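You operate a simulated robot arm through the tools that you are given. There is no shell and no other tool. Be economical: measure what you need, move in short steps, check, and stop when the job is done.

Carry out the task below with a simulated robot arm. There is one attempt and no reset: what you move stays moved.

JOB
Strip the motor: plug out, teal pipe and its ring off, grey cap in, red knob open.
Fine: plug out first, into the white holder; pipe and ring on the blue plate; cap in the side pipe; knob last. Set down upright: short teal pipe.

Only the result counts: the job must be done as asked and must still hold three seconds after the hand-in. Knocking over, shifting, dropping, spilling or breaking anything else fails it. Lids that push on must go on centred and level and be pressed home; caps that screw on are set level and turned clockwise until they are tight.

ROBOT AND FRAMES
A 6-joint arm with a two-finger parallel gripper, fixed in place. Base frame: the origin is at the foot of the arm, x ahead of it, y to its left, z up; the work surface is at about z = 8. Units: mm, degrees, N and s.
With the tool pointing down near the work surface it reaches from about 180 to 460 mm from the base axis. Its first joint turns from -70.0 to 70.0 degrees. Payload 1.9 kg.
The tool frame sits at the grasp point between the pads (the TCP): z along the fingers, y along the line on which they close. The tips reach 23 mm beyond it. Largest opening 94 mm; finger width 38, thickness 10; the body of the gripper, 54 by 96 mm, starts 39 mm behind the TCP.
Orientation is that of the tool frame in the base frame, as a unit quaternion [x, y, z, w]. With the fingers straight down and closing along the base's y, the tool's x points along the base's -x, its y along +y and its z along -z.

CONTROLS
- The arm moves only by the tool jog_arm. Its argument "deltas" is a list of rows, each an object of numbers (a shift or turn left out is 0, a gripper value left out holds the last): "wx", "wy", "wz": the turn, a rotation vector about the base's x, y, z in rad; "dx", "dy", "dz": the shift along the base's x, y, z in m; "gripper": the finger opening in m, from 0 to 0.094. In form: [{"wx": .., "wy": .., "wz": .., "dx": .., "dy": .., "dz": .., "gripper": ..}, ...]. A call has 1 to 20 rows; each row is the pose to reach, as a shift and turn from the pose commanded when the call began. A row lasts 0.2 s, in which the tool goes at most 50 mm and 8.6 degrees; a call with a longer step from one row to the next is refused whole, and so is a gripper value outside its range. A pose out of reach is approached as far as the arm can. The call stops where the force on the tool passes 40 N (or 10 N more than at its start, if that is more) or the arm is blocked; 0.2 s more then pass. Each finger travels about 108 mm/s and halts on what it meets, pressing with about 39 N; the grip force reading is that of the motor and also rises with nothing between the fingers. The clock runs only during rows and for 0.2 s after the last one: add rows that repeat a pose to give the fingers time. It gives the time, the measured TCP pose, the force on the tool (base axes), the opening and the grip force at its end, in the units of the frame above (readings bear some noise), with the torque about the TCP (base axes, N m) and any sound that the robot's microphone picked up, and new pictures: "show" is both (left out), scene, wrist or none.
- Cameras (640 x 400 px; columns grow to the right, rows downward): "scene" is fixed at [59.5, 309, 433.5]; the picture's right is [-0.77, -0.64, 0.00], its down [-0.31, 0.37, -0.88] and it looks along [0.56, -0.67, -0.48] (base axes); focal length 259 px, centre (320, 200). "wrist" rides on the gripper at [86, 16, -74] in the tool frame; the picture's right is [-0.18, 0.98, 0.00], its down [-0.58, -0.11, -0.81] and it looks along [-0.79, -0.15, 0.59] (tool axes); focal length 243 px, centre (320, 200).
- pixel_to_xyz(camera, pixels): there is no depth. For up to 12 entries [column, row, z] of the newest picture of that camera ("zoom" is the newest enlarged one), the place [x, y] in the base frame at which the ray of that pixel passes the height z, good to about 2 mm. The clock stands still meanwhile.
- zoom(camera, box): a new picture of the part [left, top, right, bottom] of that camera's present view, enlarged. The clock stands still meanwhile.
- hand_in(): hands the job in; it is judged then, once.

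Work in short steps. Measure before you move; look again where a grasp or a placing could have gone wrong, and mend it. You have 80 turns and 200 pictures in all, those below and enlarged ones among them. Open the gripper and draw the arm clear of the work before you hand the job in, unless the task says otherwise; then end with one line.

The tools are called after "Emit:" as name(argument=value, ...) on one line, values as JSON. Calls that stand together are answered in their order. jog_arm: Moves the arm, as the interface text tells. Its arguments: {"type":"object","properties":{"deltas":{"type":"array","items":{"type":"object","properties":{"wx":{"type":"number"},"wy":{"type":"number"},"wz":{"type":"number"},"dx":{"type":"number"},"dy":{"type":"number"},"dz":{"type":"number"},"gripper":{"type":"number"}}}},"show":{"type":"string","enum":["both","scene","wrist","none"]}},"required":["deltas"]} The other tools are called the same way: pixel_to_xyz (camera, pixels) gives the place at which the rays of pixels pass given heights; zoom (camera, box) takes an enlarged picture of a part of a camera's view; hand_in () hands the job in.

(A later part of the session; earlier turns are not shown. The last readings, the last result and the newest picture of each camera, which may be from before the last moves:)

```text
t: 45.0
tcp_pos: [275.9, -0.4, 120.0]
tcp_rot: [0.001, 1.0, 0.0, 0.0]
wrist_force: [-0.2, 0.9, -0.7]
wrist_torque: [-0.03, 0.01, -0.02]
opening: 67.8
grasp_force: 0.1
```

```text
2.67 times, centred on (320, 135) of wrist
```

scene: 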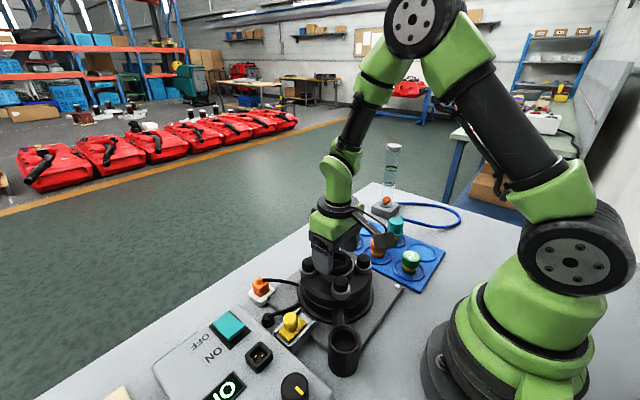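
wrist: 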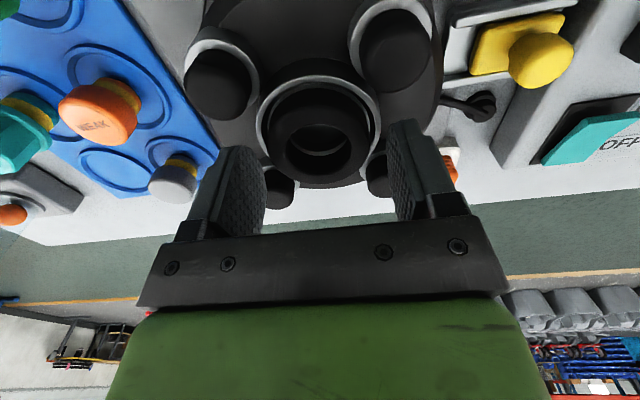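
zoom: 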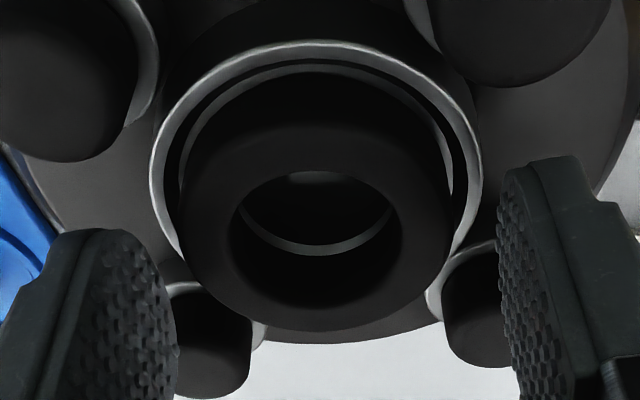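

Fingers straddle the ring. Lowering 8 mm and closing.

Emit:
jog_arm(deltas=[{"dz": -0.004}, {"dz": -0.009}, {"dz": -0.009}, {"dz": -0.009, "gripper": 0.05}, {"dz": -0.009, "gripper": 0.03}, {"dz": -0.009, "gripper": 0.03}], show="none")

Emit:
zoom(camera="scene", box=[290, 220, 390, 300])

Emit:
zoom(camera="wrist", box=[200, 60, 440, 210])

```text
t: 46.4
tcp_pos: [276.6, 0.1, 109.6]
tcp_rot: [0.0, 1.0, -0.001, 0.0]
wrist_force: [0.1, 1.4, 1.6]
wrist_torque: [0.09, 0.01, 0.0]
opening: 52.3
grasp_force: 38.9
```

```text
5.00 times, centred on (340, 260) of scene
```

zoom: 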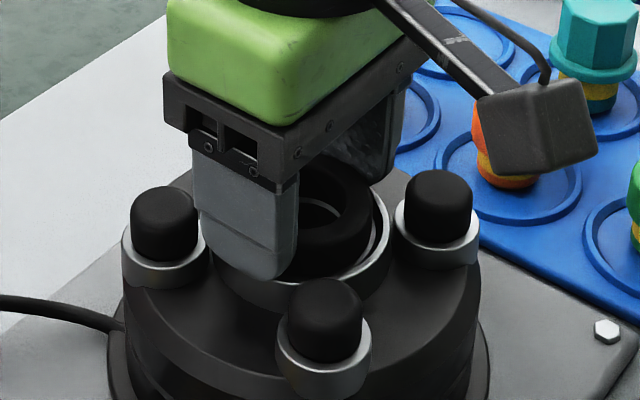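

```text
2.67 times, centred on (320, 135) of wrist
```

zoom: 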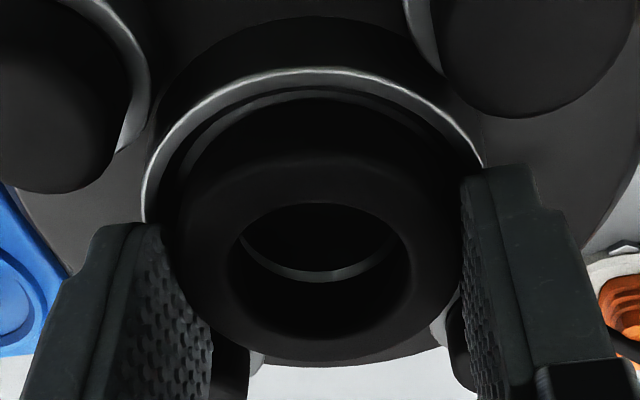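

Gripped at 52 mm. Lifting slowly.

Emit:
jog_arm(deltas=[{"dz": 0.002}, {"dz": 0.005}, {"dz": 0.01}, {"dz": 0.018}, {"dz": 0.03}, {"dz": 0.045}])

Emit:
zoom(camera="scene", box=[290, 210, 390, 300])

```text
t: 47.8
tcp_pos: [276.0, 1.0, 156.0]
tcp_rot: [0.001, 1.0, 0.0, 0.0]
wrist_force: [-0.6, -0.1, -0.4]
wrist_torque: [0.01, -0.04, -0.04]
opening: 52.6
grasp_force: 38.9
```

scene: 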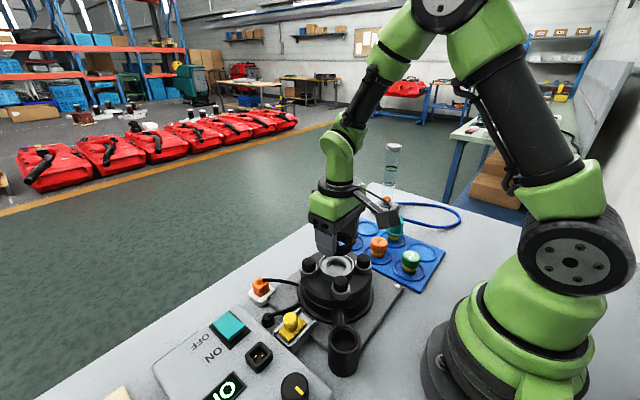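
wrist: 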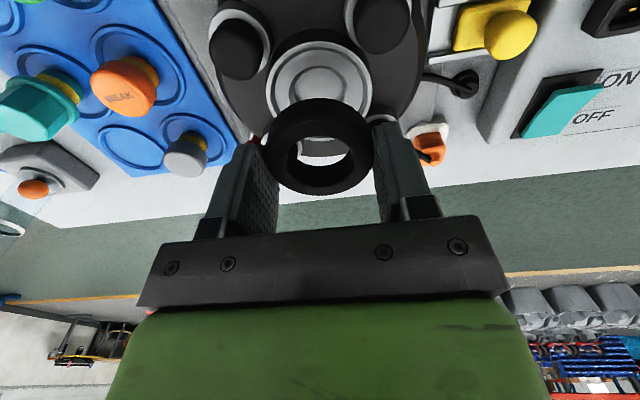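

```text
4.44 times, centred on (340, 255) of scene
```

zoom: 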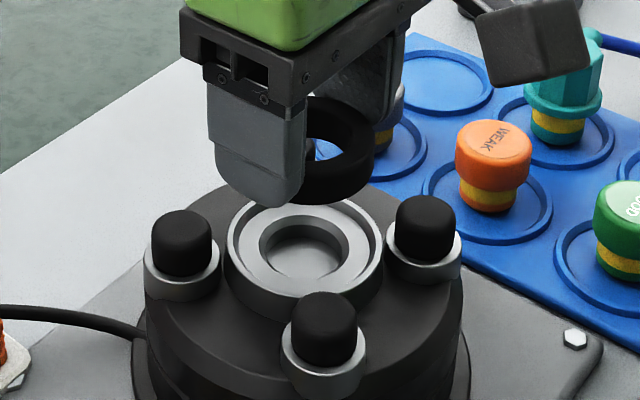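

Ring is out. I carry it to the far free recess (343,−237), clear of the hose.

Emit:
jog_arm(deltas=[{"dz": 0.03}, {"dz": 0.04, "dy": -0.03, "dx": 0.01}, {"dz": 0.04, "dy": -0.07, "dx": 0.022}, {"dz": 0.04, "dy": -0.11, "dx": 0.034}, {"dz": 0.04, "dy": -0.15, "dx": 0.046}, {"dz": 0.04, "dy": -0.19, "dx": 0.058}, {"dz": 0.03, "dy": -0.22, "dx": 0.067}, {"dz": 0.0, "dy": -0.238, "dx": 0.067}, {"dz": -0.03, "dy": -0.238, "dx": 0.067}, {"dz": -0.06, "dy": -0.238, "dx": 0.067}, {"dz": -0.075, "dy": -0.238, "dx": 0.067}, {"dz": -0.075, "dy": -0.238, "dx": 0.067}])

Emit:
zoom(camera="scene", box=[320, 180, 440, 270])

```text
t: 50.4
tcp_pos: [343.2, -237.6, 77.9]
tcp_rot: [0.0, 1.0, 0.0, 0.001]
wrist_force: [0.5, 0.7, -0.1]
wrist_torque: [0.02, 0.0, 0.02]
opening: 52.6
grasp_force: 38.3
```

scene: 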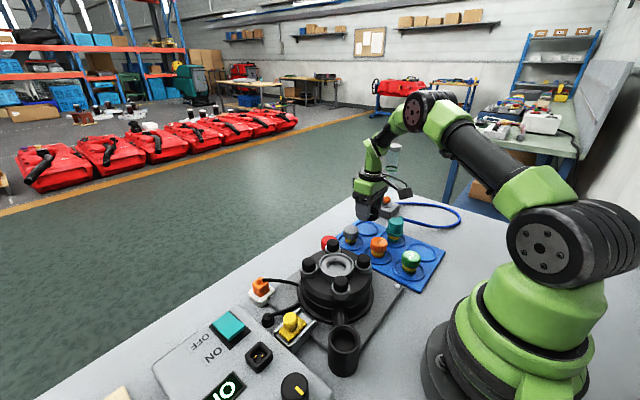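
wrist: 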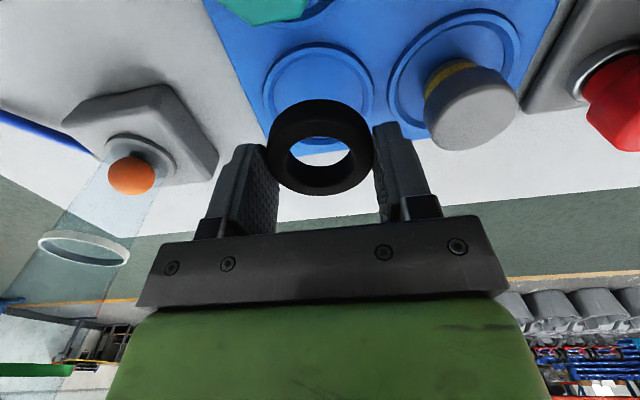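

```text
4.44 times, centred on (380, 225) of scene
```

zoom: 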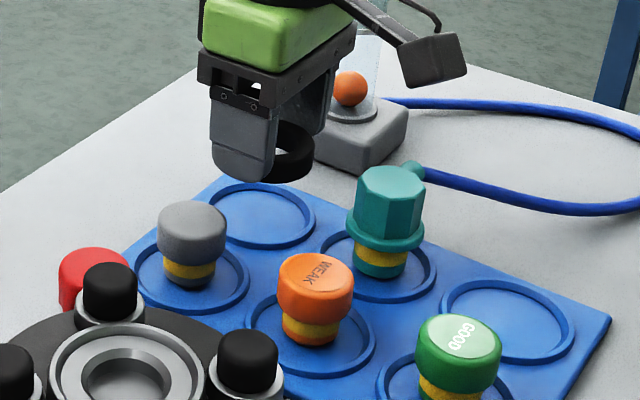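

Good alignment. Lowering 22 mm, then small steps.

Emit:
jog_arm(deltas=[{"dz": -0.01}, {"dz": -0.02}, {"dz": -0.024}, {"dz": -0.026}, {"dz": -0.028}], show="wrist")

Emit:
zoom(camera="scene", box=[340, 200, 400, 250])

```text
t: 51.6
tcp_pos: [341.9, -238.4, 51.7]
tcp_rot: [0.001, 1.0, 0.0, 0.0]
wrist_force: [-0.3, 0.5, 0.4]
wrist_torque: [-0.01, -0.02, 0.01]
opening: 52.7
grasp_force: 39.0
```

wrist: 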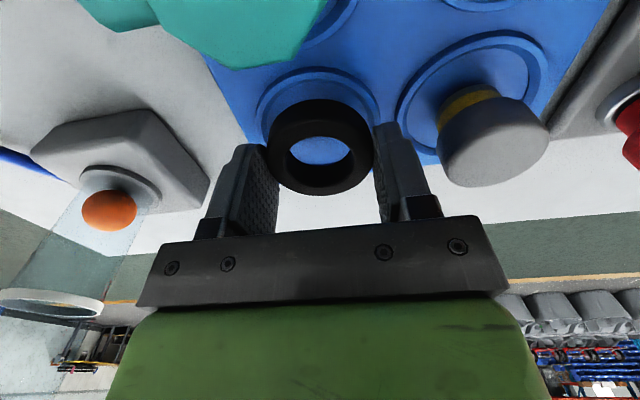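

```text
8.00 times, centred on (370, 225) of scene
```

zoom: 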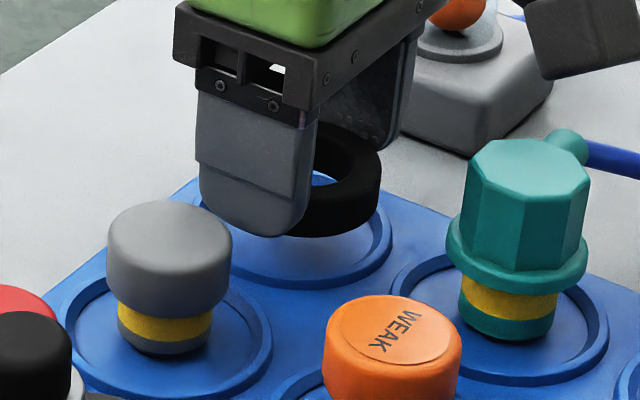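

Ring is still ~10+ mm above the plate. Continuing down 10 mm.

Emit:
jog_arm(deltas=[{"dz": -0.003}, {"dz": -0.006}, {"dz": -0.008}, {"dz": -0.01}], show="none")

Emit:
zoom(camera="scene", box=[340, 200, 400, 250])

```text
t: 52.6
tcp_pos: [342.8, -237.4, 41.8]
tcp_rot: [0.0, 1.0, 0.0, 0.001]
wrist_force: [-0.4, 0.1, -0.2]
wrist_torque: [0.0, -0.04, -0.04]
opening: 52.7
grasp_force: 38.8
```

```text
8.00 times, centred on (370, 225) of scene
```

zoom: 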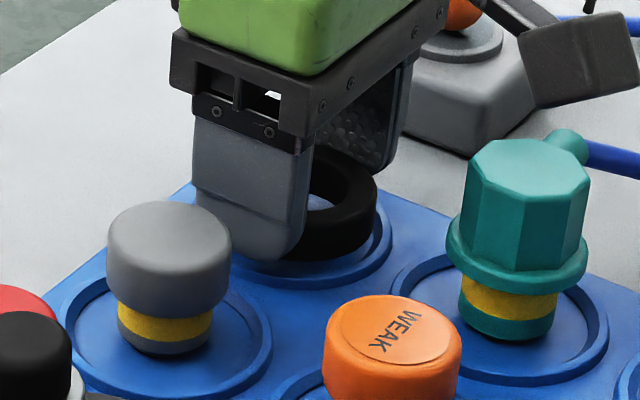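

Still a few mm; stepping 1 mm at a time to contact.

Emit:
jog_arm(deltas=[{"dz": -0.001}, {"dz": -0.002}, {"dz": -0.003}, {"dz": -0.004}, {"dz": -0.005}], show="none")

Emit:
zoom(camera="scene", box=[340, 200, 400, 250])

```text
t: 53.8
tcp_pos: [343.1, -236.9, 36.8]
tcp_rot: [0.0, 1.0, 0.001, 0.0]
wrist_force: [0.2, -0.3, -1.1]
wrist_torque: [0.01, 0.02, -0.01]
opening: 52.7
grasp_force: 39.2
```

```text
8.00 times, centred on (370, 225) of scene
```

zoom: 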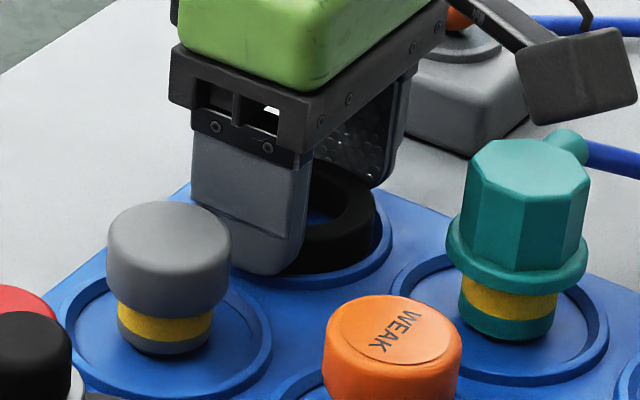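

Very near the floor; two more 1 mm steps.

Emit:
jog_arm(deltas=[{"dz": -0.001}, {"dz": -0.002}, {"dz": -0.002}], show="none")

```text
t: 54.6
tcp_pos: [342.3, -236.4, 35.3]
tcp_rot: [0.0, 1.0, 0.0, 0.0]
wrist_force: [0.1, 0.0, -0.7]
wrist_torque: [-0.03, 0.04, -0.03]
opening: 52.6
grasp_force: 38.7
```

Emit:
jog_arm(deltas=[{"dz": -0.001}, {"dz": -0.002}, {"dz": -0.002}], show="none")

Emit:
zoom(camera="scene", box=[340, 205, 390, 245])

```text
t: 55.4
tcp_pos: [343.3, -237.5, 35.2]
tcp_rot: [0.001, 1.0, 0.0, 0.001]
wrist_force: [-1.8, 2.8, 4.3]
wrist_torque: [0.09, 0.05, -0.02]
opening: 52.6
grasp_force: 39.3
stopped in row 3: the force on the tool passed its limit at 42 N (the readings are from after the stop); the commanded pose is now the measured one
```

```text
10.00 times, centred on (365, 225) of scene
```

zoom: 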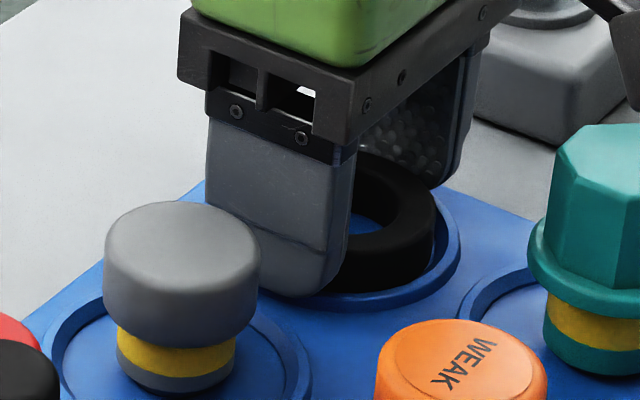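

Contact with the floor. I open only slightly (avoid the recess rim), rise, then open more.

Emit:
jog_arm(deltas=[{"gripper": 0.0545}, {"gripper": 0.0545}, {"gripper": 0.056, "dz": 0.003}, {"gripper": 0.06, "dz": 0.01}, {"gripper": 0.066, "dz": 0.03}, {"dz": 0.06}, {"dz": 0.1}])

Emit:
zoom(camera="scene", box=[310, 180, 440, 280])

```text
t: 57.0
tcp_pos: [342.1, -238.6, 135.8]
tcp_rot: [0.002, 1.0, 0.0, 0.001]
wrist_force: [0.5, -0.1, 0.0]
wrist_torque: [-0.01, -0.01, -0.01]
opening: 66.0
grasp_force: 0.0
```

scene: 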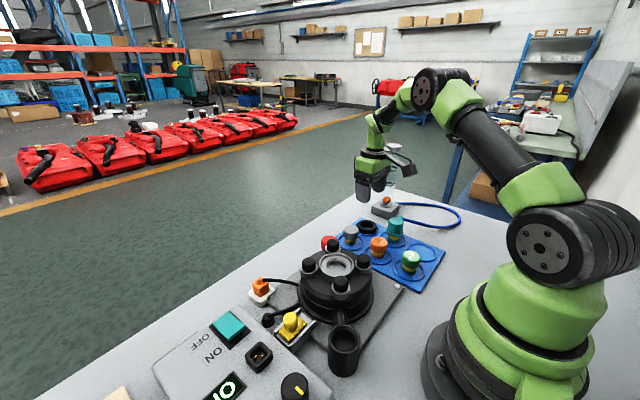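
wrist: 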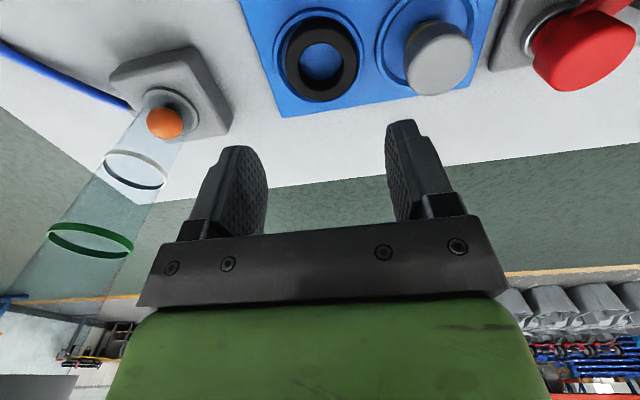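

```text
4.00 times, centred on (375, 230) of scene
```

zoom: 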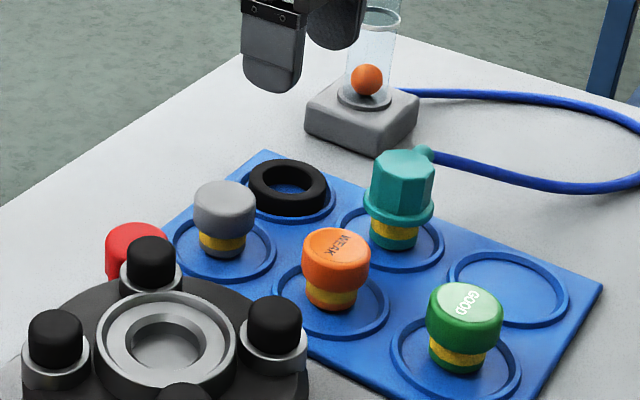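

Ring is in place. Now the grey cap: inspect it and triangulate.

Emit:
zoom(camera="wrist", box=[360, 0, 480, 110])

Emit:
pixel_to_xyz(camera="wrist", pixels=[[440, 68, 46], [440, 68, 50], [440, 68, 54], [407, 68, 45], [471, 62, 45]])

Emit:
pixel_to_xyz(camera="zoom", pixels=[[225, 200, 46]])

Emit:
pixel_to_xyz(camera="scene", pixels=[[351, 228.5, 46], [351, 228.5, 50], [351, 228.5, 54], [343.5, 234, 45], [358.6, 233, 45], [345.5, 238, 30], [351, 243, 12], [351, 240, 24]])

Emit:
zoom(camera="scene", box=[330, 215, 375, 250])

Emit:
zoom(camera="scene", box=[310, 310, 380, 380])

```text
3.64 times, centred on (420, 55) of wrist
```

zoom: 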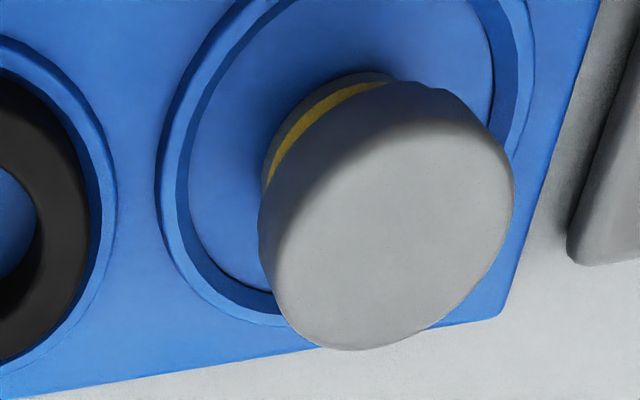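

```text
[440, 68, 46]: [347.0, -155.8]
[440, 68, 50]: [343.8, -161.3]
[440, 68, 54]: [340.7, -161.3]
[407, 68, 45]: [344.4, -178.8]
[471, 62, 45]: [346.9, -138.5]
```

```text
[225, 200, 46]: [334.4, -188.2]
```

```text
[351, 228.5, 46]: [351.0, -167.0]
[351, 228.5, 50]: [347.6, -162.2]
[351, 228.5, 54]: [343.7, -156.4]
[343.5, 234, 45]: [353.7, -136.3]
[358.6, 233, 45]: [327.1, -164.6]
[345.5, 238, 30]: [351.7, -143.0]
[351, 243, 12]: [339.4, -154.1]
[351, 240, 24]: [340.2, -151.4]
```

```text
11.43 times, centred on (352, 232) of scene
```

zoom: 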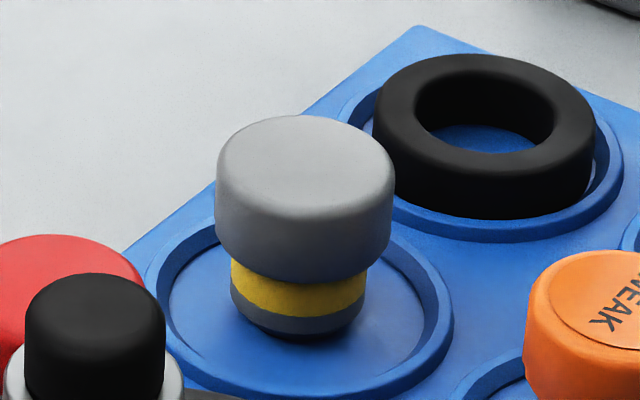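

```text
5.71 times, centred on (345, 345) of scene
```

zoom: 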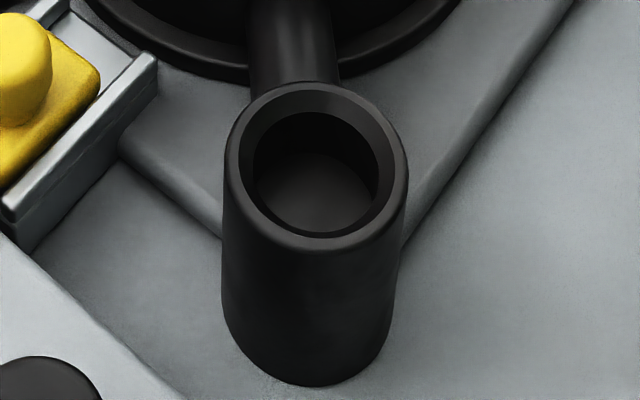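

Cap head ≈40 mm Ø, z 28–52, centre ≈(343.5,−156); stem Ø≈30. I hover above it with a 60 mm opening.

Emit:
jog_arm(deltas=[{"dy": 0.03, "gripper": 0.06}, {"dy": 0.06}, {"dy": 0.082, "dx": 0.001, "dz": -0.02}, {"dy": 0.082, "dx": 0.001, "dz": -0.045}, {"dy": 0.082, "dx": 0.001, "dz": -0.05}])

Emit:
zoom(camera="scene", box=[310, 190, 400, 260])

```text
t: 58.2
tcp_pos: [344.4, -154.5, 83.2]
tcp_rot: [0.001, 1.0, 0.0, 0.001]
wrist_force: [-0.2, -0.6, -0.4]
wrist_torque: [0.0, 0.01, -0.02]
opening: 59.9
grasp_force: 0.1
```

scene: 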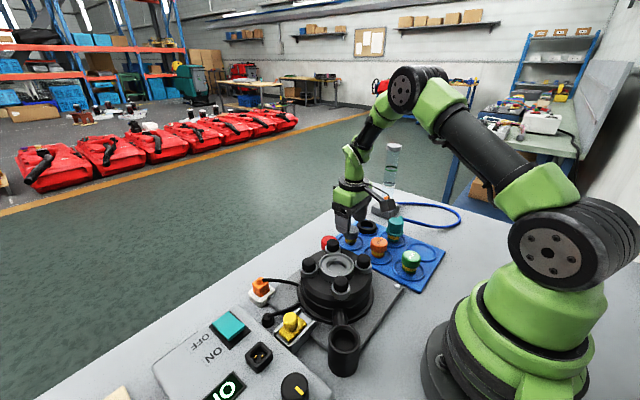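
wrist: 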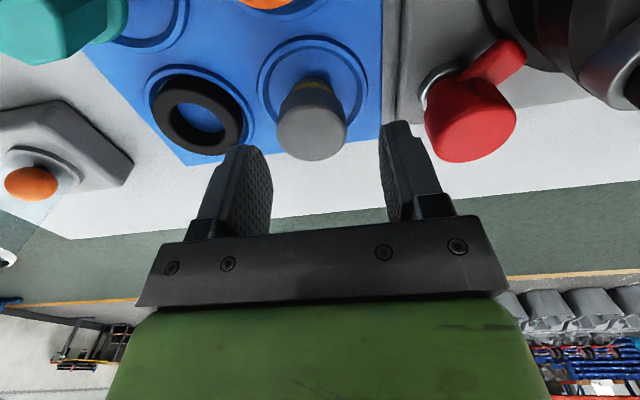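

```text
5.71 times, centred on (355, 225) of scene
```

zoom: 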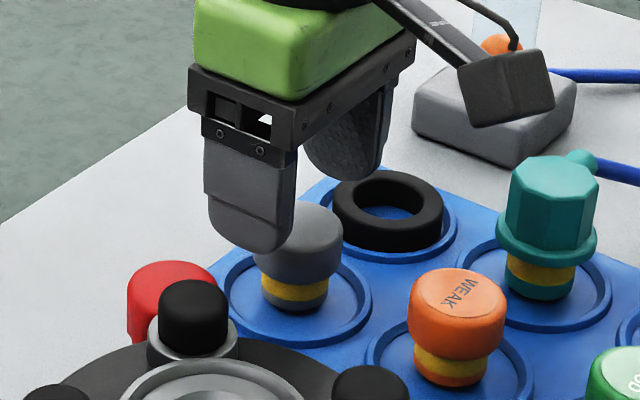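

Checking the cap centre against the TCP.

Emit:
pixel_to_xyz(camera="wrist", pixels=[[312, 136, 52], [276, 132, 46], [347, 126, 46]])

```text
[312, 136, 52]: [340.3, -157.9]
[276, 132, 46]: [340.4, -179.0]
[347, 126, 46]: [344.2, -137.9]
```

Cap centre ≈(342,−158). Adjusting −2/−3 mm, descending to z≈55 and closing.

Emit:
jog_arm(deltas=[{"dx": -0.002, "dy": -0.003}, {"dx": -0.002, "dy": -0.003, "dz": -0.012}, {"dx": -0.002, "dy": -0.003, "dz": -0.024}, {"dx": -0.002, "dy": -0.003, "dz": -0.029}, {"dx": -0.002, "dy": -0.003, "dz": -0.029, "gripper": 0.048}, {"dx": -0.002, "dy": -0.003, "dz": -0.029, "gripper": 0.03}, {"dx": -0.002, "dy": -0.003, "dz": -0.029, "gripper": 0.03}, {"dx": -0.002, "dy": -0.003, "dz": -0.029, "gripper": 0.03}], show="wrist")

Emit:
zoom(camera="scene", box=[320, 200, 380, 250])

```text
t: 60.0
tcp_pos: [341.5, -158.1, 56.2]
tcp_rot: [0.001, 1.0, 0.0, 0.0]
wrist_force: [-0.1, -0.8, 0.5]
wrist_torque: [0.01, 0.04, 0.03]
opening: 37.4
grasp_force: 39.1
```

wrist: 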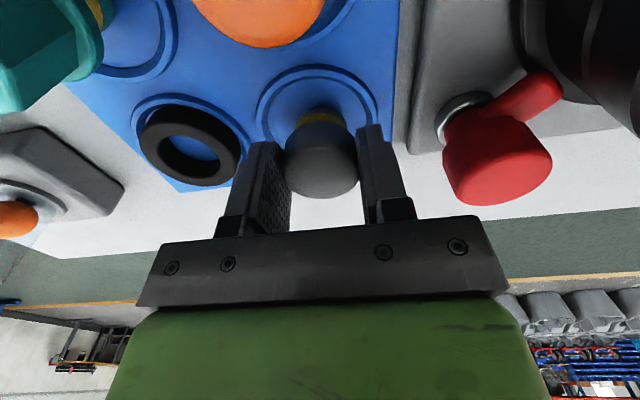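

```text
8.00 times, centred on (350, 225) of scene
```

zoom: 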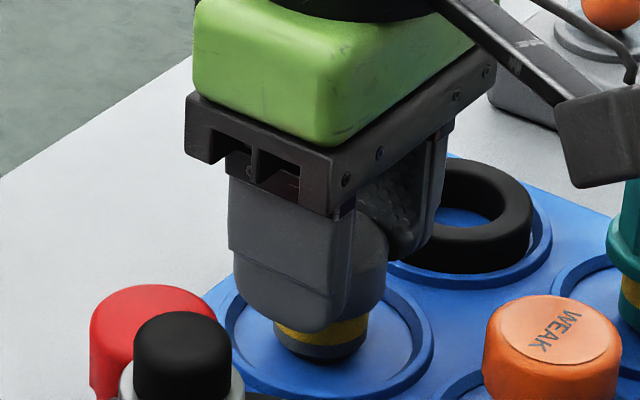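

Gripped at 37.4 mm. Lifting and carrying over to above the side pipe for a look.

Emit:
jog_arm(deltas=[{"dz": 0.02}, {"dz": 0.06}, {"dz": 0.1}, {"dz": 0.13, "dx": -0.015, "dy": 0.025}, {"dz": 0.13, "dx": -0.035, "dy": 0.06}, {"dz": 0.13, "dx": -0.055, "dy": 0.095}, {"dz": 0.13, "dx": -0.075, "dy": 0.13}, {"dz": 0.13, "dx": -0.095, "dy": 0.165}, {"dz": 0.13, "dx": -0.115, "dy": 0.2}, {"dz": 0.13, "dx": -0.135, "dy": 0.23}, {"dz": 0.13, "dx": -0.15, "dy": 0.255}, {"dz": 0.12, "dx": -0.161, "dy": 0.263}, {"dz": 0.1, "dx": -0.161, "dy": 0.263}, {"dz": 0.1, "dx": -0.161, "dy": 0.263}])

Emit:
zoom(camera="wrist", box=[220, 20, 420, 220])

Emit:
zoom(camera="scene", box=[290, 280, 400, 390])

```text
t: 63.0
tcp_pos: [182.0, 102.4, 156.9]
tcp_rot: [0.002, 1.0, -0.001, -0.001]
wrist_force: [0.0, 0.6, 0.0]
wrist_torque: [0.03, -0.02, -0.02]
opening: 37.7
grasp_force: 38.7
```

scene: 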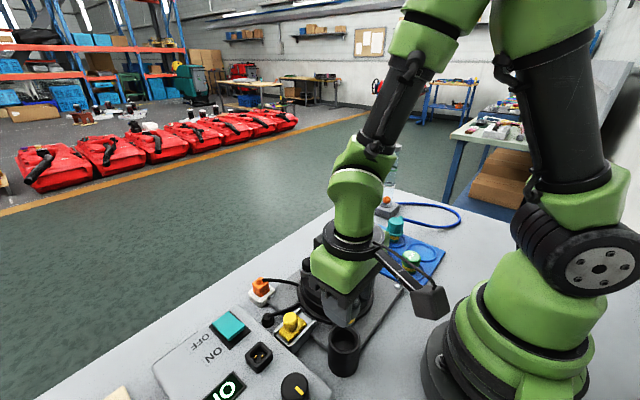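
wrist: 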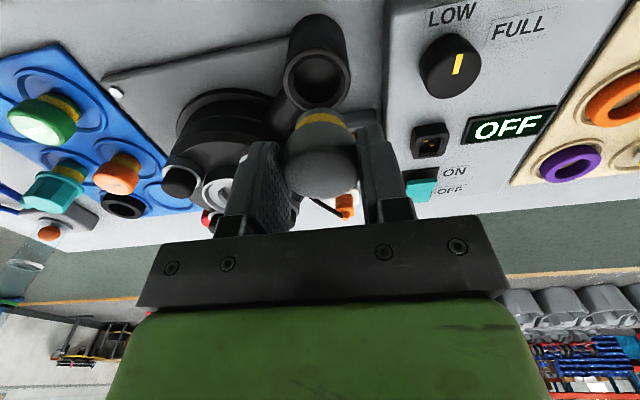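

```text
2.00 times, centred on (320, 120) of wrist
```

zoom: 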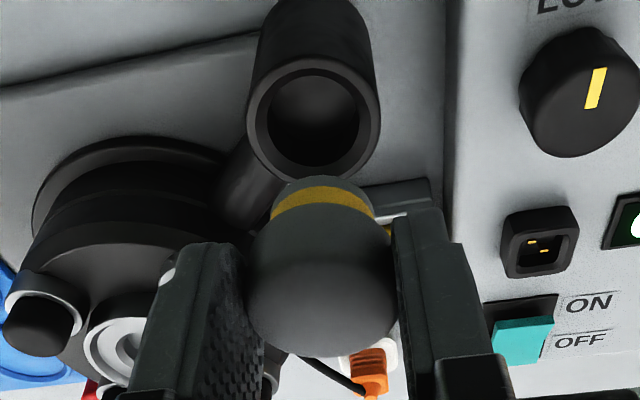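

```text
3.64 times, centred on (345, 335) of scene
```

zoom: 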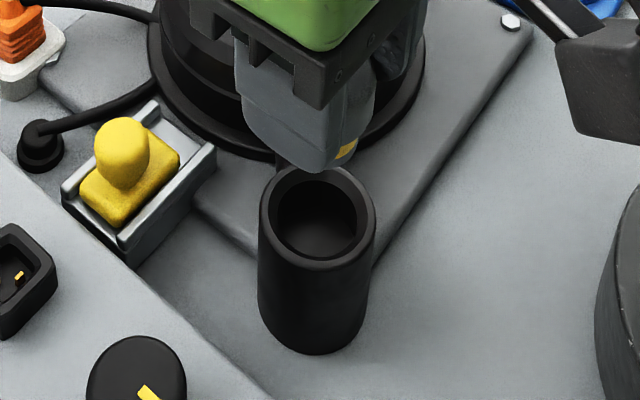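

Triangulating the side pipe rim from both views.

Emit:
pixel_to_xyz(camera="zoom", pixels=[[317, 214, 70], [317, 214, 78], [317, 214, 86], [260, 214, 78], [376, 214, 78], [318, 168, 78], [318, 268, 78], [317, 214, 62]])

Emit:
pixel_to_xyz(camera="wrist", pixels=[[316.5, 80, 62], [316.5, 80, 70], [316.5, 80, 78], [316.5, 80, 86], [283.5, 82, 70], [350, 78, 70], [315, 50, 70], [318, 109, 70]])

```text
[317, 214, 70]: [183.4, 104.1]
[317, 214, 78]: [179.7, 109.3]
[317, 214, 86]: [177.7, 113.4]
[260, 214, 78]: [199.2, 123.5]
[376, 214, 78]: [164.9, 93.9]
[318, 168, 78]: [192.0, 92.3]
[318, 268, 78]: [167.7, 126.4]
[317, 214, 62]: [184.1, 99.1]
```

```text
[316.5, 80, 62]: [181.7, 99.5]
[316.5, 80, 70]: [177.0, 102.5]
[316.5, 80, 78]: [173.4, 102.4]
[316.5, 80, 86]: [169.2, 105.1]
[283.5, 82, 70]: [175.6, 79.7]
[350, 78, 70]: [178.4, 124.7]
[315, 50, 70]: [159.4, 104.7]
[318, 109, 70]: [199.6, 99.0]
```

Rim centre ≈(181.5,101.5), z≈66. Lowering so the stem hangs just above (TCP z≈117), then checking.

Emit:
jog_arm(deltas=[{"dz": -0.015, "dy": -0.001}, {"dz": -0.03, "dy": -0.001}, {"dz": -0.04, "dy": -0.001}, {"dz": -0.04, "dy": -0.001}])

Emit:
zoom(camera="wrist", box=[220, 40, 420, 180])

Emit:
zoom(camera="scene", box=[300, 290, 380, 370])

```text
t: 64.0
tcp_pos: [182.1, 103.3, 116.5]
tcp_rot: [0.002, 1.0, 0.0, 0.0]
wrist_force: [0.1, 0.0, -0.6]
wrist_torque: [-0.02, -0.01, -0.01]
opening: 37.6
grasp_force: 39.0
```

scene: 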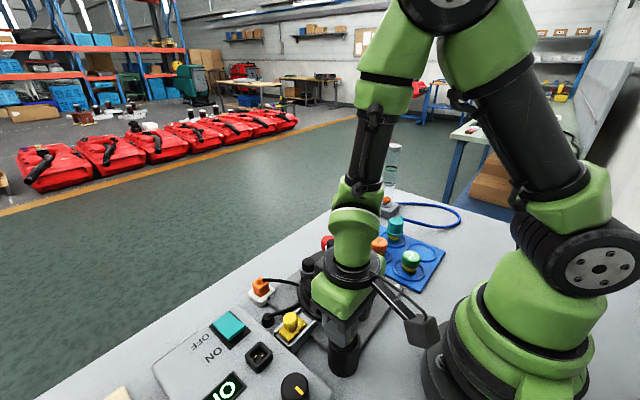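
wrist: 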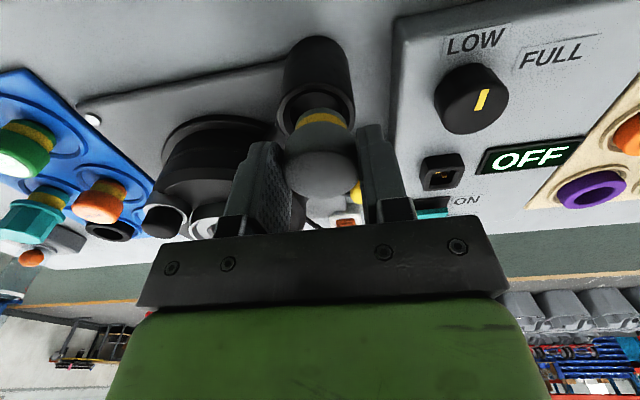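

```text
2.86 times, centred on (320, 110) of wrist
```

zoom: 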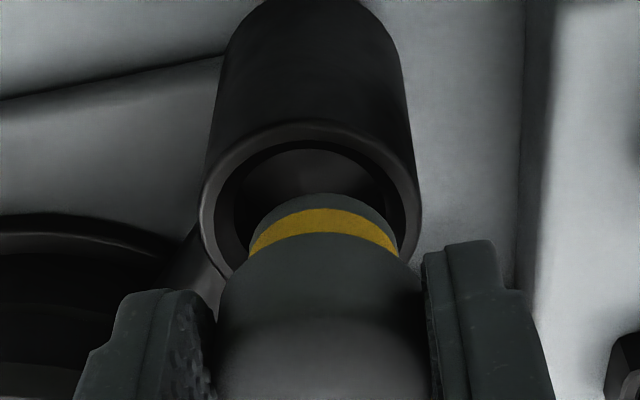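

```text
5.00 times, centred on (340, 330) of scene
```

zoom: 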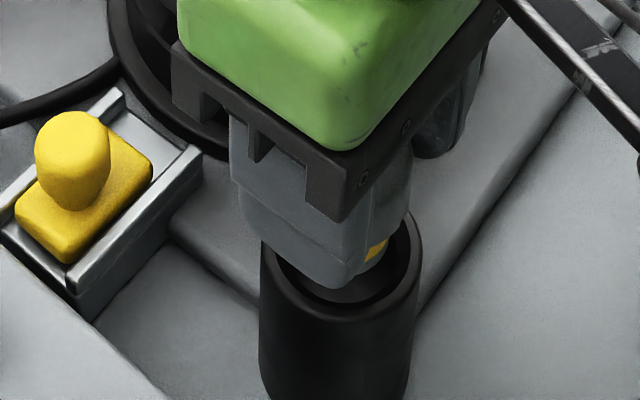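

Comparing stem and rim centres numerically.

Emit:
pixel_to_xyz(camera="zoom", pixels=[[300, 230, 66]])

Emit:
pixel_to_xyz(camera="wrist", pixels=[[278, 110, 66], [355.3, 111.7, 66], [317, 82.5, 66], [295.5, 127, 76], [347, 126, 76], [321, 107.5, 72], [321, 107.5, 68]])

```text
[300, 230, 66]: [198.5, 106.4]
```

```text
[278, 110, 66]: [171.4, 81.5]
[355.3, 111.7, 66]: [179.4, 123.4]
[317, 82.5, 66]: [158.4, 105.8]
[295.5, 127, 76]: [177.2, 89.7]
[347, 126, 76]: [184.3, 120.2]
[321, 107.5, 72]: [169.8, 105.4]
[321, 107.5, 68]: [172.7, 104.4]
```

Stem is ~+2.5 mm in y and ~+3 mm in x from the rim centre in the wrist view. Shifting −3/−2.5 mm and descending 6 mm.

Emit:
jog_arm(deltas=[{"dx": -0.003, "dy": -0.0025}, {"dx": -0.003, "dy": -0.0025, "dz": -0.002}, {"dx": -0.003, "dy": -0.0025, "dz": -0.004}, {"dx": -0.003, "dy": -0.0025, "dz": -0.006}], show="none")

Emit:
zoom(camera="wrist", box=[260, 60, 380, 150])

Emit:
zoom(camera="scene", box=[310, 310, 380, 370])

```text
t: 65.0
tcp_pos: [178.8, 100.5, 109.8]
tcp_rot: [0.001, 1.0, 0.0, 0.0]
wrist_force: [-1.0, 0.3, -0.6]
wrist_torque: [0.0, 0.01, 0.0]
opening: 37.6
grasp_force: 39.4
```

```text
4.44 times, centred on (320, 105) of wrist
```

zoom: 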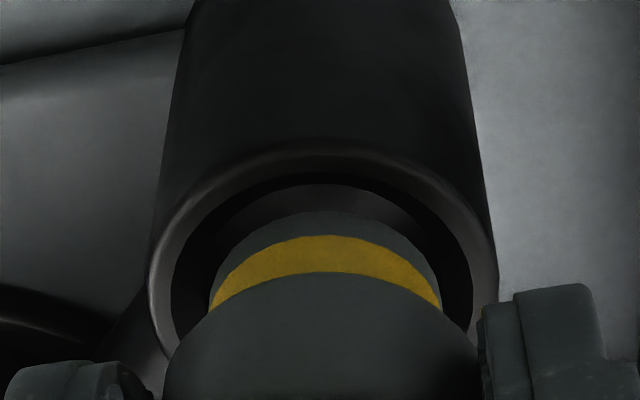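

```text
6.67 times, centred on (345, 340) of scene
```

zoom: 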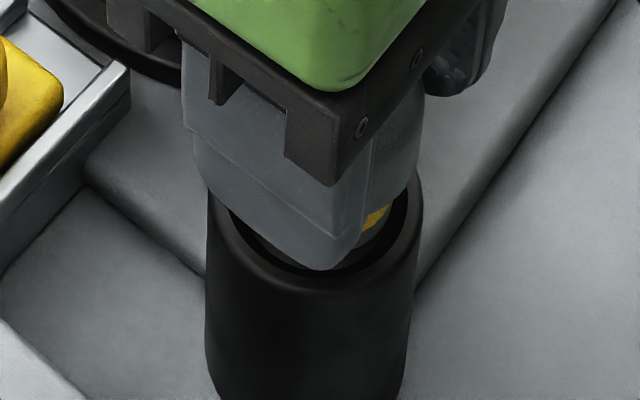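

Centred in y now (stem 325 vs rim 322). Descending further with force monitoring.

Emit:
jog_arm(deltas=[{"dz": -0.002}, {"dz": -0.004}, {"dz": -0.006}, {"dz": -0.008}], show="none")

Emit:
zoom(camera="wrist", box=[260, 60, 380, 150])

```text
t: 66.0
tcp_pos: [178.9, 102.4, 102.6]
tcp_rot: [0.002, 1.0, 0.001, 0.001]
wrist_force: [6.3, -1.5, 8.7]
wrist_torque: [-0.02, -0.24, -0.04]
opening: 37.7
grasp_force: 39.4
```

```text
4.44 times, centred on (320, 105) of wrist
```

zoom: 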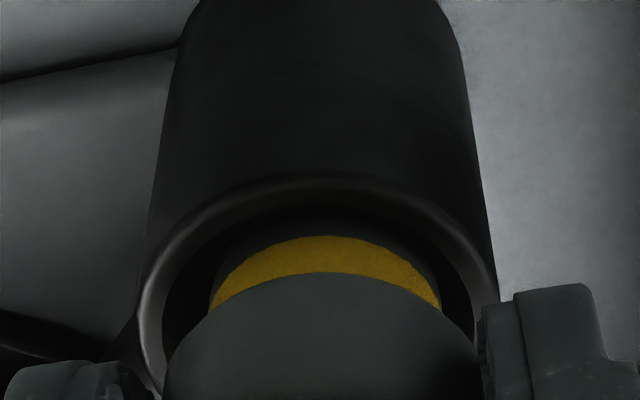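

Push of +6 N in x: stem touches the near chamfer. Raise 2 mm, shift +2 mm x, −1 mm y, and descend again.

Emit:
jog_arm(deltas=[{"dz": 0.003}, {"dz": 0.003, "dx": 0.002, "dy": -0.001}, {"dz": 0.0, "dx": 0.002, "dy": -0.001}, {"dz": -0.002, "dx": 0.002, "dy": -0.001}, {"dz": -0.004, "dx": 0.002, "dy": -0.001}, {"dz": -0.005, "dx": 0.002, "dy": -0.001}], show="none")

Emit:
zoom(camera="wrist", box=[260, 60, 380, 150])

```text
t: 67.4
tcp_pos: [179.7, 99.2, 96.9]
tcp_rot: [0.002, 1.0, -0.001, 0.0]
wrist_force: [1.3, -0.4, 0.3]
wrist_torque: [0.0, -0.02, -0.02]
opening: 37.5
grasp_force: 38.7
```

```text
4.44 times, centred on (320, 105) of wrist
```

zoom: 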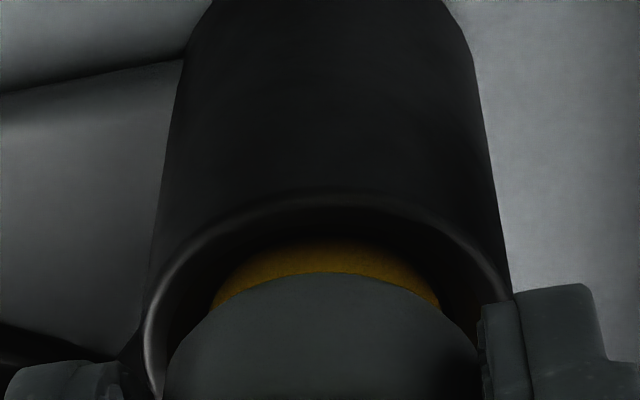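

Entered freely. Pressing further down.

Emit:
jog_arm(deltas=[{"dz": -0.002}, {"dz": -0.004}, {"dz": -0.006}, {"dz": -0.007}], show="none")

Emit:
zoom(camera="wrist", box=[260, 60, 380, 150])

Emit:
zoom(camera="scene", box=[310, 310, 380, 370])

```text
t: 68.4
tcp_pos: [181.0, 101.6, 89.5]
tcp_rot: [0.001, 1.0, 0.0, 0.001]
wrist_force: [-0.7, 2.2, 6.4]
wrist_torque: [0.08, 0.07, -0.02]
opening: 37.5
grasp_force: 38.9
```

```text
4.44 times, centred on (320, 105) of wrist
```

zoom: 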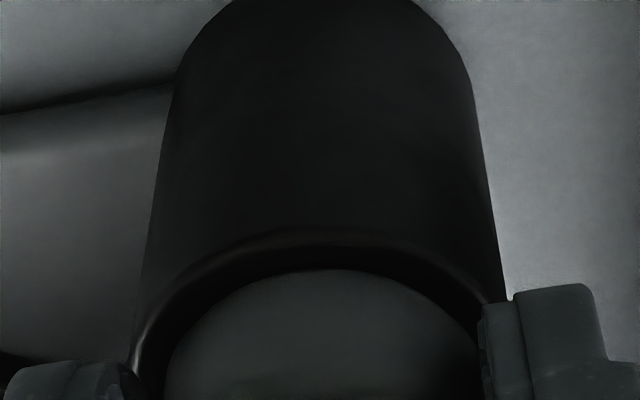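

```text
6.67 times, centred on (345, 340) of scene
```

zoom: 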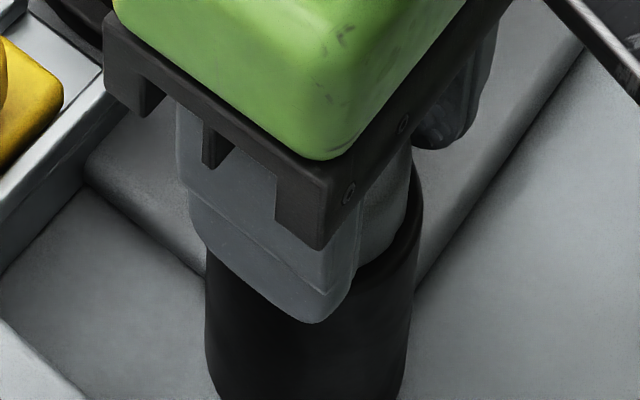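

Light contact with tips at rim level. I re-grip 7 mm higher on the head, then press down.

Emit:
jog_arm(deltas=[{"gripper": 0.042}, {"gripper": 0.045}, {"gripper": 0.045, "dz": 0.004}, {"gripper": 0.045, "dz": 0.007}, {"gripper": 0.03, "dz": 0.007}, {"gripper": 0.03, "dz": 0.007}, {"gripper": 0.03, "dz": 0.005}, {"gripper": 0.03, "dz": 0.004}, {"gripper": 0.03, "dz": 0.003}, {"gripper": 0.03, "dz": 0.002}], show="wrist")

Emit:
zoom(camera="wrist", box=[260, 60, 380, 150])

Emit:
zoom(camera="scene", box=[310, 310, 380, 370])

```text
t: 70.6
tcp_pos: [180.2, 100.9, 91.4]
tcp_rot: [0.001, 1.0, 0.001, 0.0]
wrist_force: [2.6, 2.7, 15.0]
wrist_torque: [0.04, -0.22, 0.0]
opening: 38.0
grasp_force: 38.8
```

wrist: 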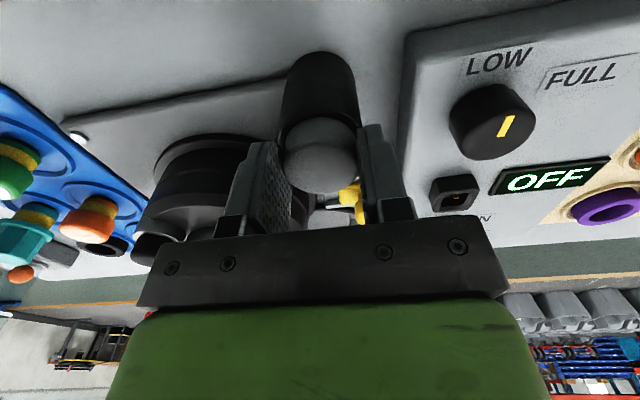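

```text
4.44 times, centred on (320, 105) of wrist
```

zoom: 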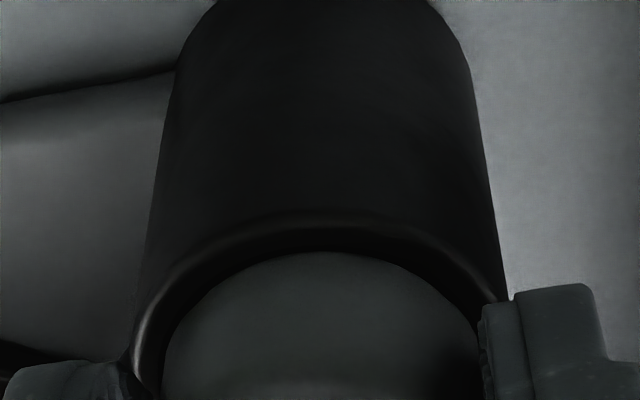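

```text
6.67 times, centred on (345, 340) of scene
```

zoom: 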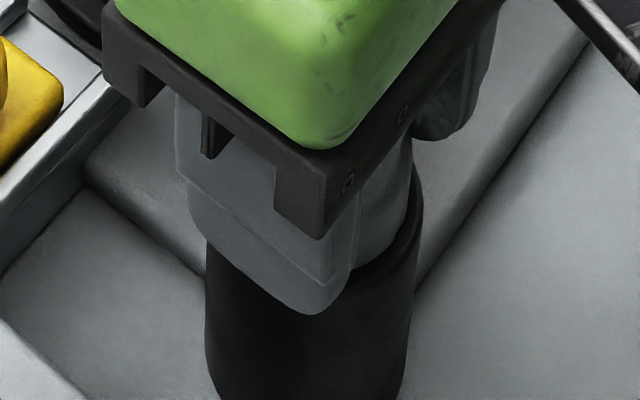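

There's 15 N downward resistance. I test a clockwise twist (−20°) while holding this press.

Emit:
jog_arm(deltas=[{"wz": -0.1}, {"wz": -0.2}, {"wz": -0.3}, {"wz": -0.36}], show="none")

Emit:
zoom(camera="scene", box=[310, 310, 380, 370])

```text
t: 71.6
tcp_pos: [180.7, 99.0, 91.9]
tcp_rot: [0.183, 0.983, 0.0, 0.001]
wrist_force: [1.3, 3.9, -18.7]
wrist_torque: [-0.01, 0.01, -0.02]
opening: 37.9
grasp_force: 39.0
```

```text
6.67 times, centred on (345, 340) of scene
```

zoom: 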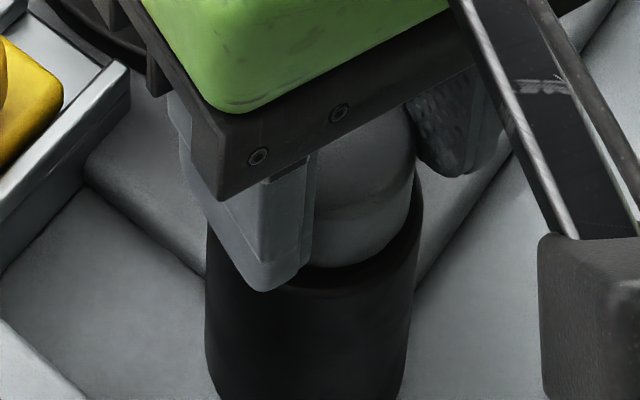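

The force flipped to −19 N: the cap is drawn downward as it turns clockwise – it screws in. I follow down and turn more.

Emit:
jog_arm(deltas=[{"dz": -0.003}, {"dz": -0.003, "wz": -0.1}, {"dz": -0.0035, "wz": -0.2}, {"dz": -0.004, "wz": -0.3}, {"dz": -0.0045, "wz": -0.4}, {"dz": -0.005, "wz": -0.5}], show="none")

Emit:
zoom(camera="scene", box=[310, 310, 380, 370])

```text
t: 73.0
tcp_pos: [181.9, 100.9, 87.5]
tcp_rot: [0.419, 0.908, 0.002, 0.002]
wrist_force: [11.4, 19.2, 29.8]
wrist_torque: [0.04, -0.27, 0.69]
opening: 37.0
grasp_force: 39.3
```

```text
6.67 times, centred on (345, 340) of scene
```

zoom: 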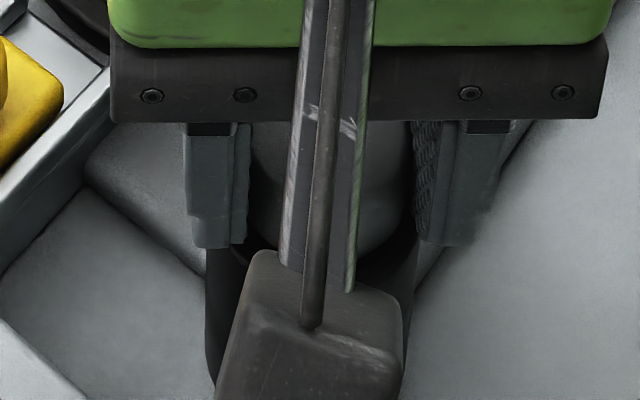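

Torque is now 0.69 N·m with tips pressing the rim. I relieve by 3 mm upward and turn a bit more to see if it is tight.

Emit:
jog_arm(deltas=[{"dz": 0.0015}, {"dz": 0.003}, {"dz": 0.003}, {"dz": 0.003, "wz": -0.1}, {"dz": 0.003, "wz": -0.2}], show="wrist")

Emit:
zoom(camera="wrist", box=[240, 60, 400, 210])

```text
t: 74.2
tcp_pos: [181.9, 101.5, 89.5]
tcp_rot: [0.506, 0.862, 0.002, 0.002]
wrist_force: [13.9, 22.0, -7.3]
wrist_torque: [0.89, -0.54, 0.1]
opening: 37.0
grasp_force: 38.9
```

wrist: 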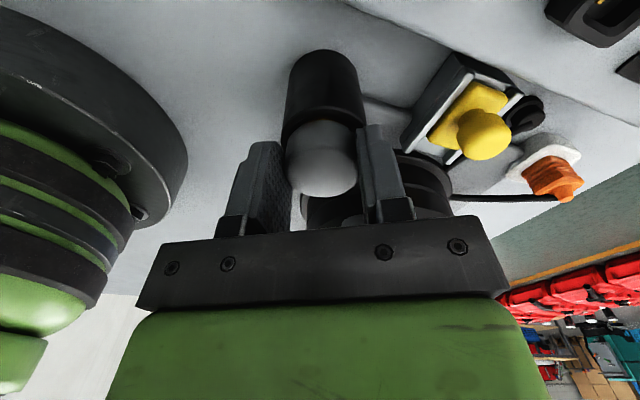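

```text
2.67 times, centred on (320, 135) of wrist
```

zoom: 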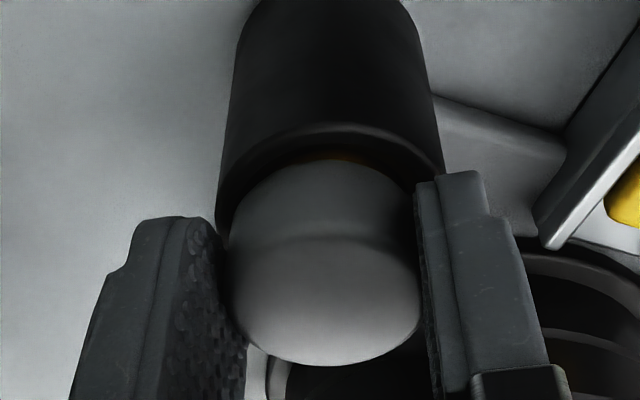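

A sliver of yellow shows and side forces are present – the cap may be tilted. I open and look from above.

Emit:
jog_arm(deltas=[{"gripper": 0.042}, {"gripper": 0.05}, {"gripper": 0.055}, {"dz": 0.015}, {"dz": 0.03}, {"dz": 0.04}])

Emit:
zoom(camera="wrist", box=[240, 30, 400, 160])

Emit:
zoom(camera="scene", box=[310, 310, 380, 370])

```text
t: 75.6
tcp_pos: [178.1, 100.1, 128.8]
tcp_rot: [0.507, 0.862, -0.001, 0.0]
wrist_force: [0.5, 0.1, -0.1]
wrist_torque: [0.01, 0.02, 0.02]
opening: 55.1
grasp_force: 0.0
```

scene: 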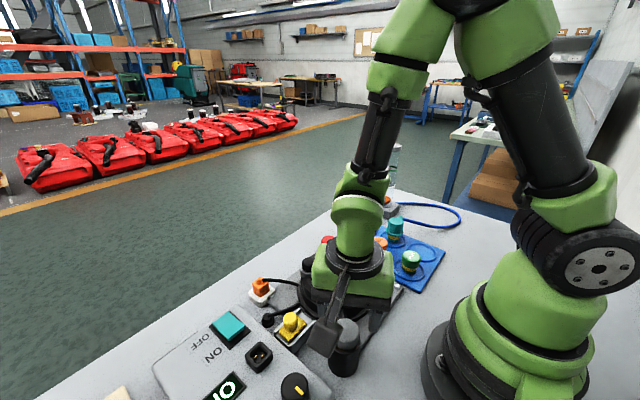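
wrist: 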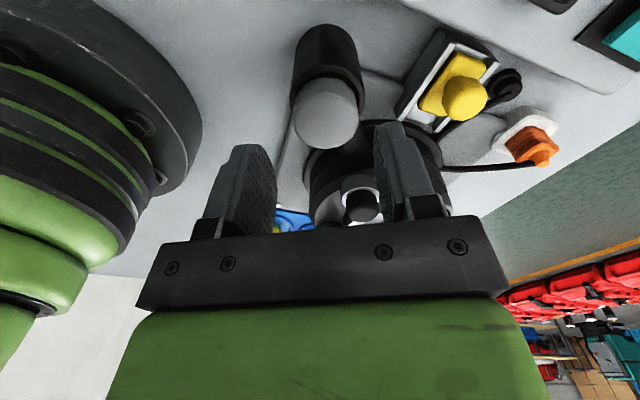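

```text
3.08 times, centred on (320, 95) of wrist
```

zoom: 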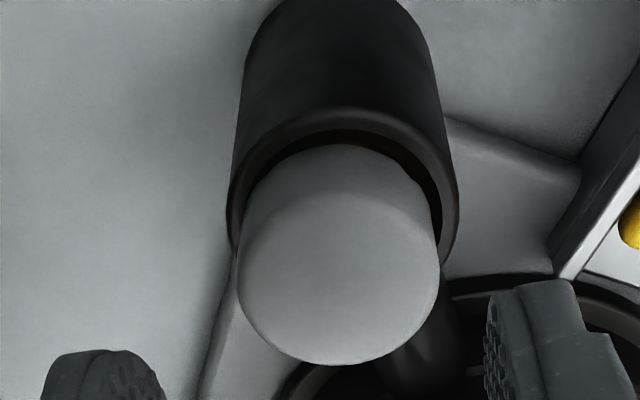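

```text
6.67 times, centred on (345, 340) of scene
5 turns are left
```

zoom: 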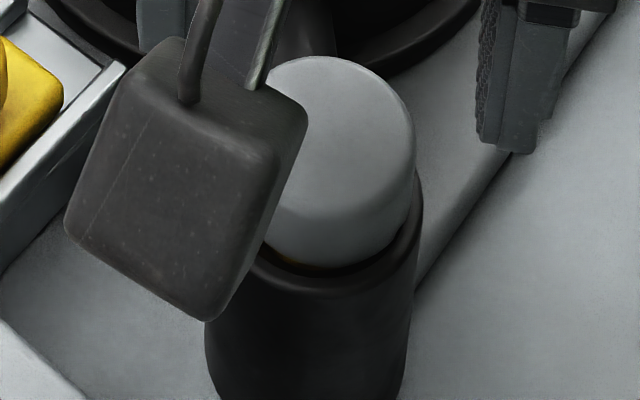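

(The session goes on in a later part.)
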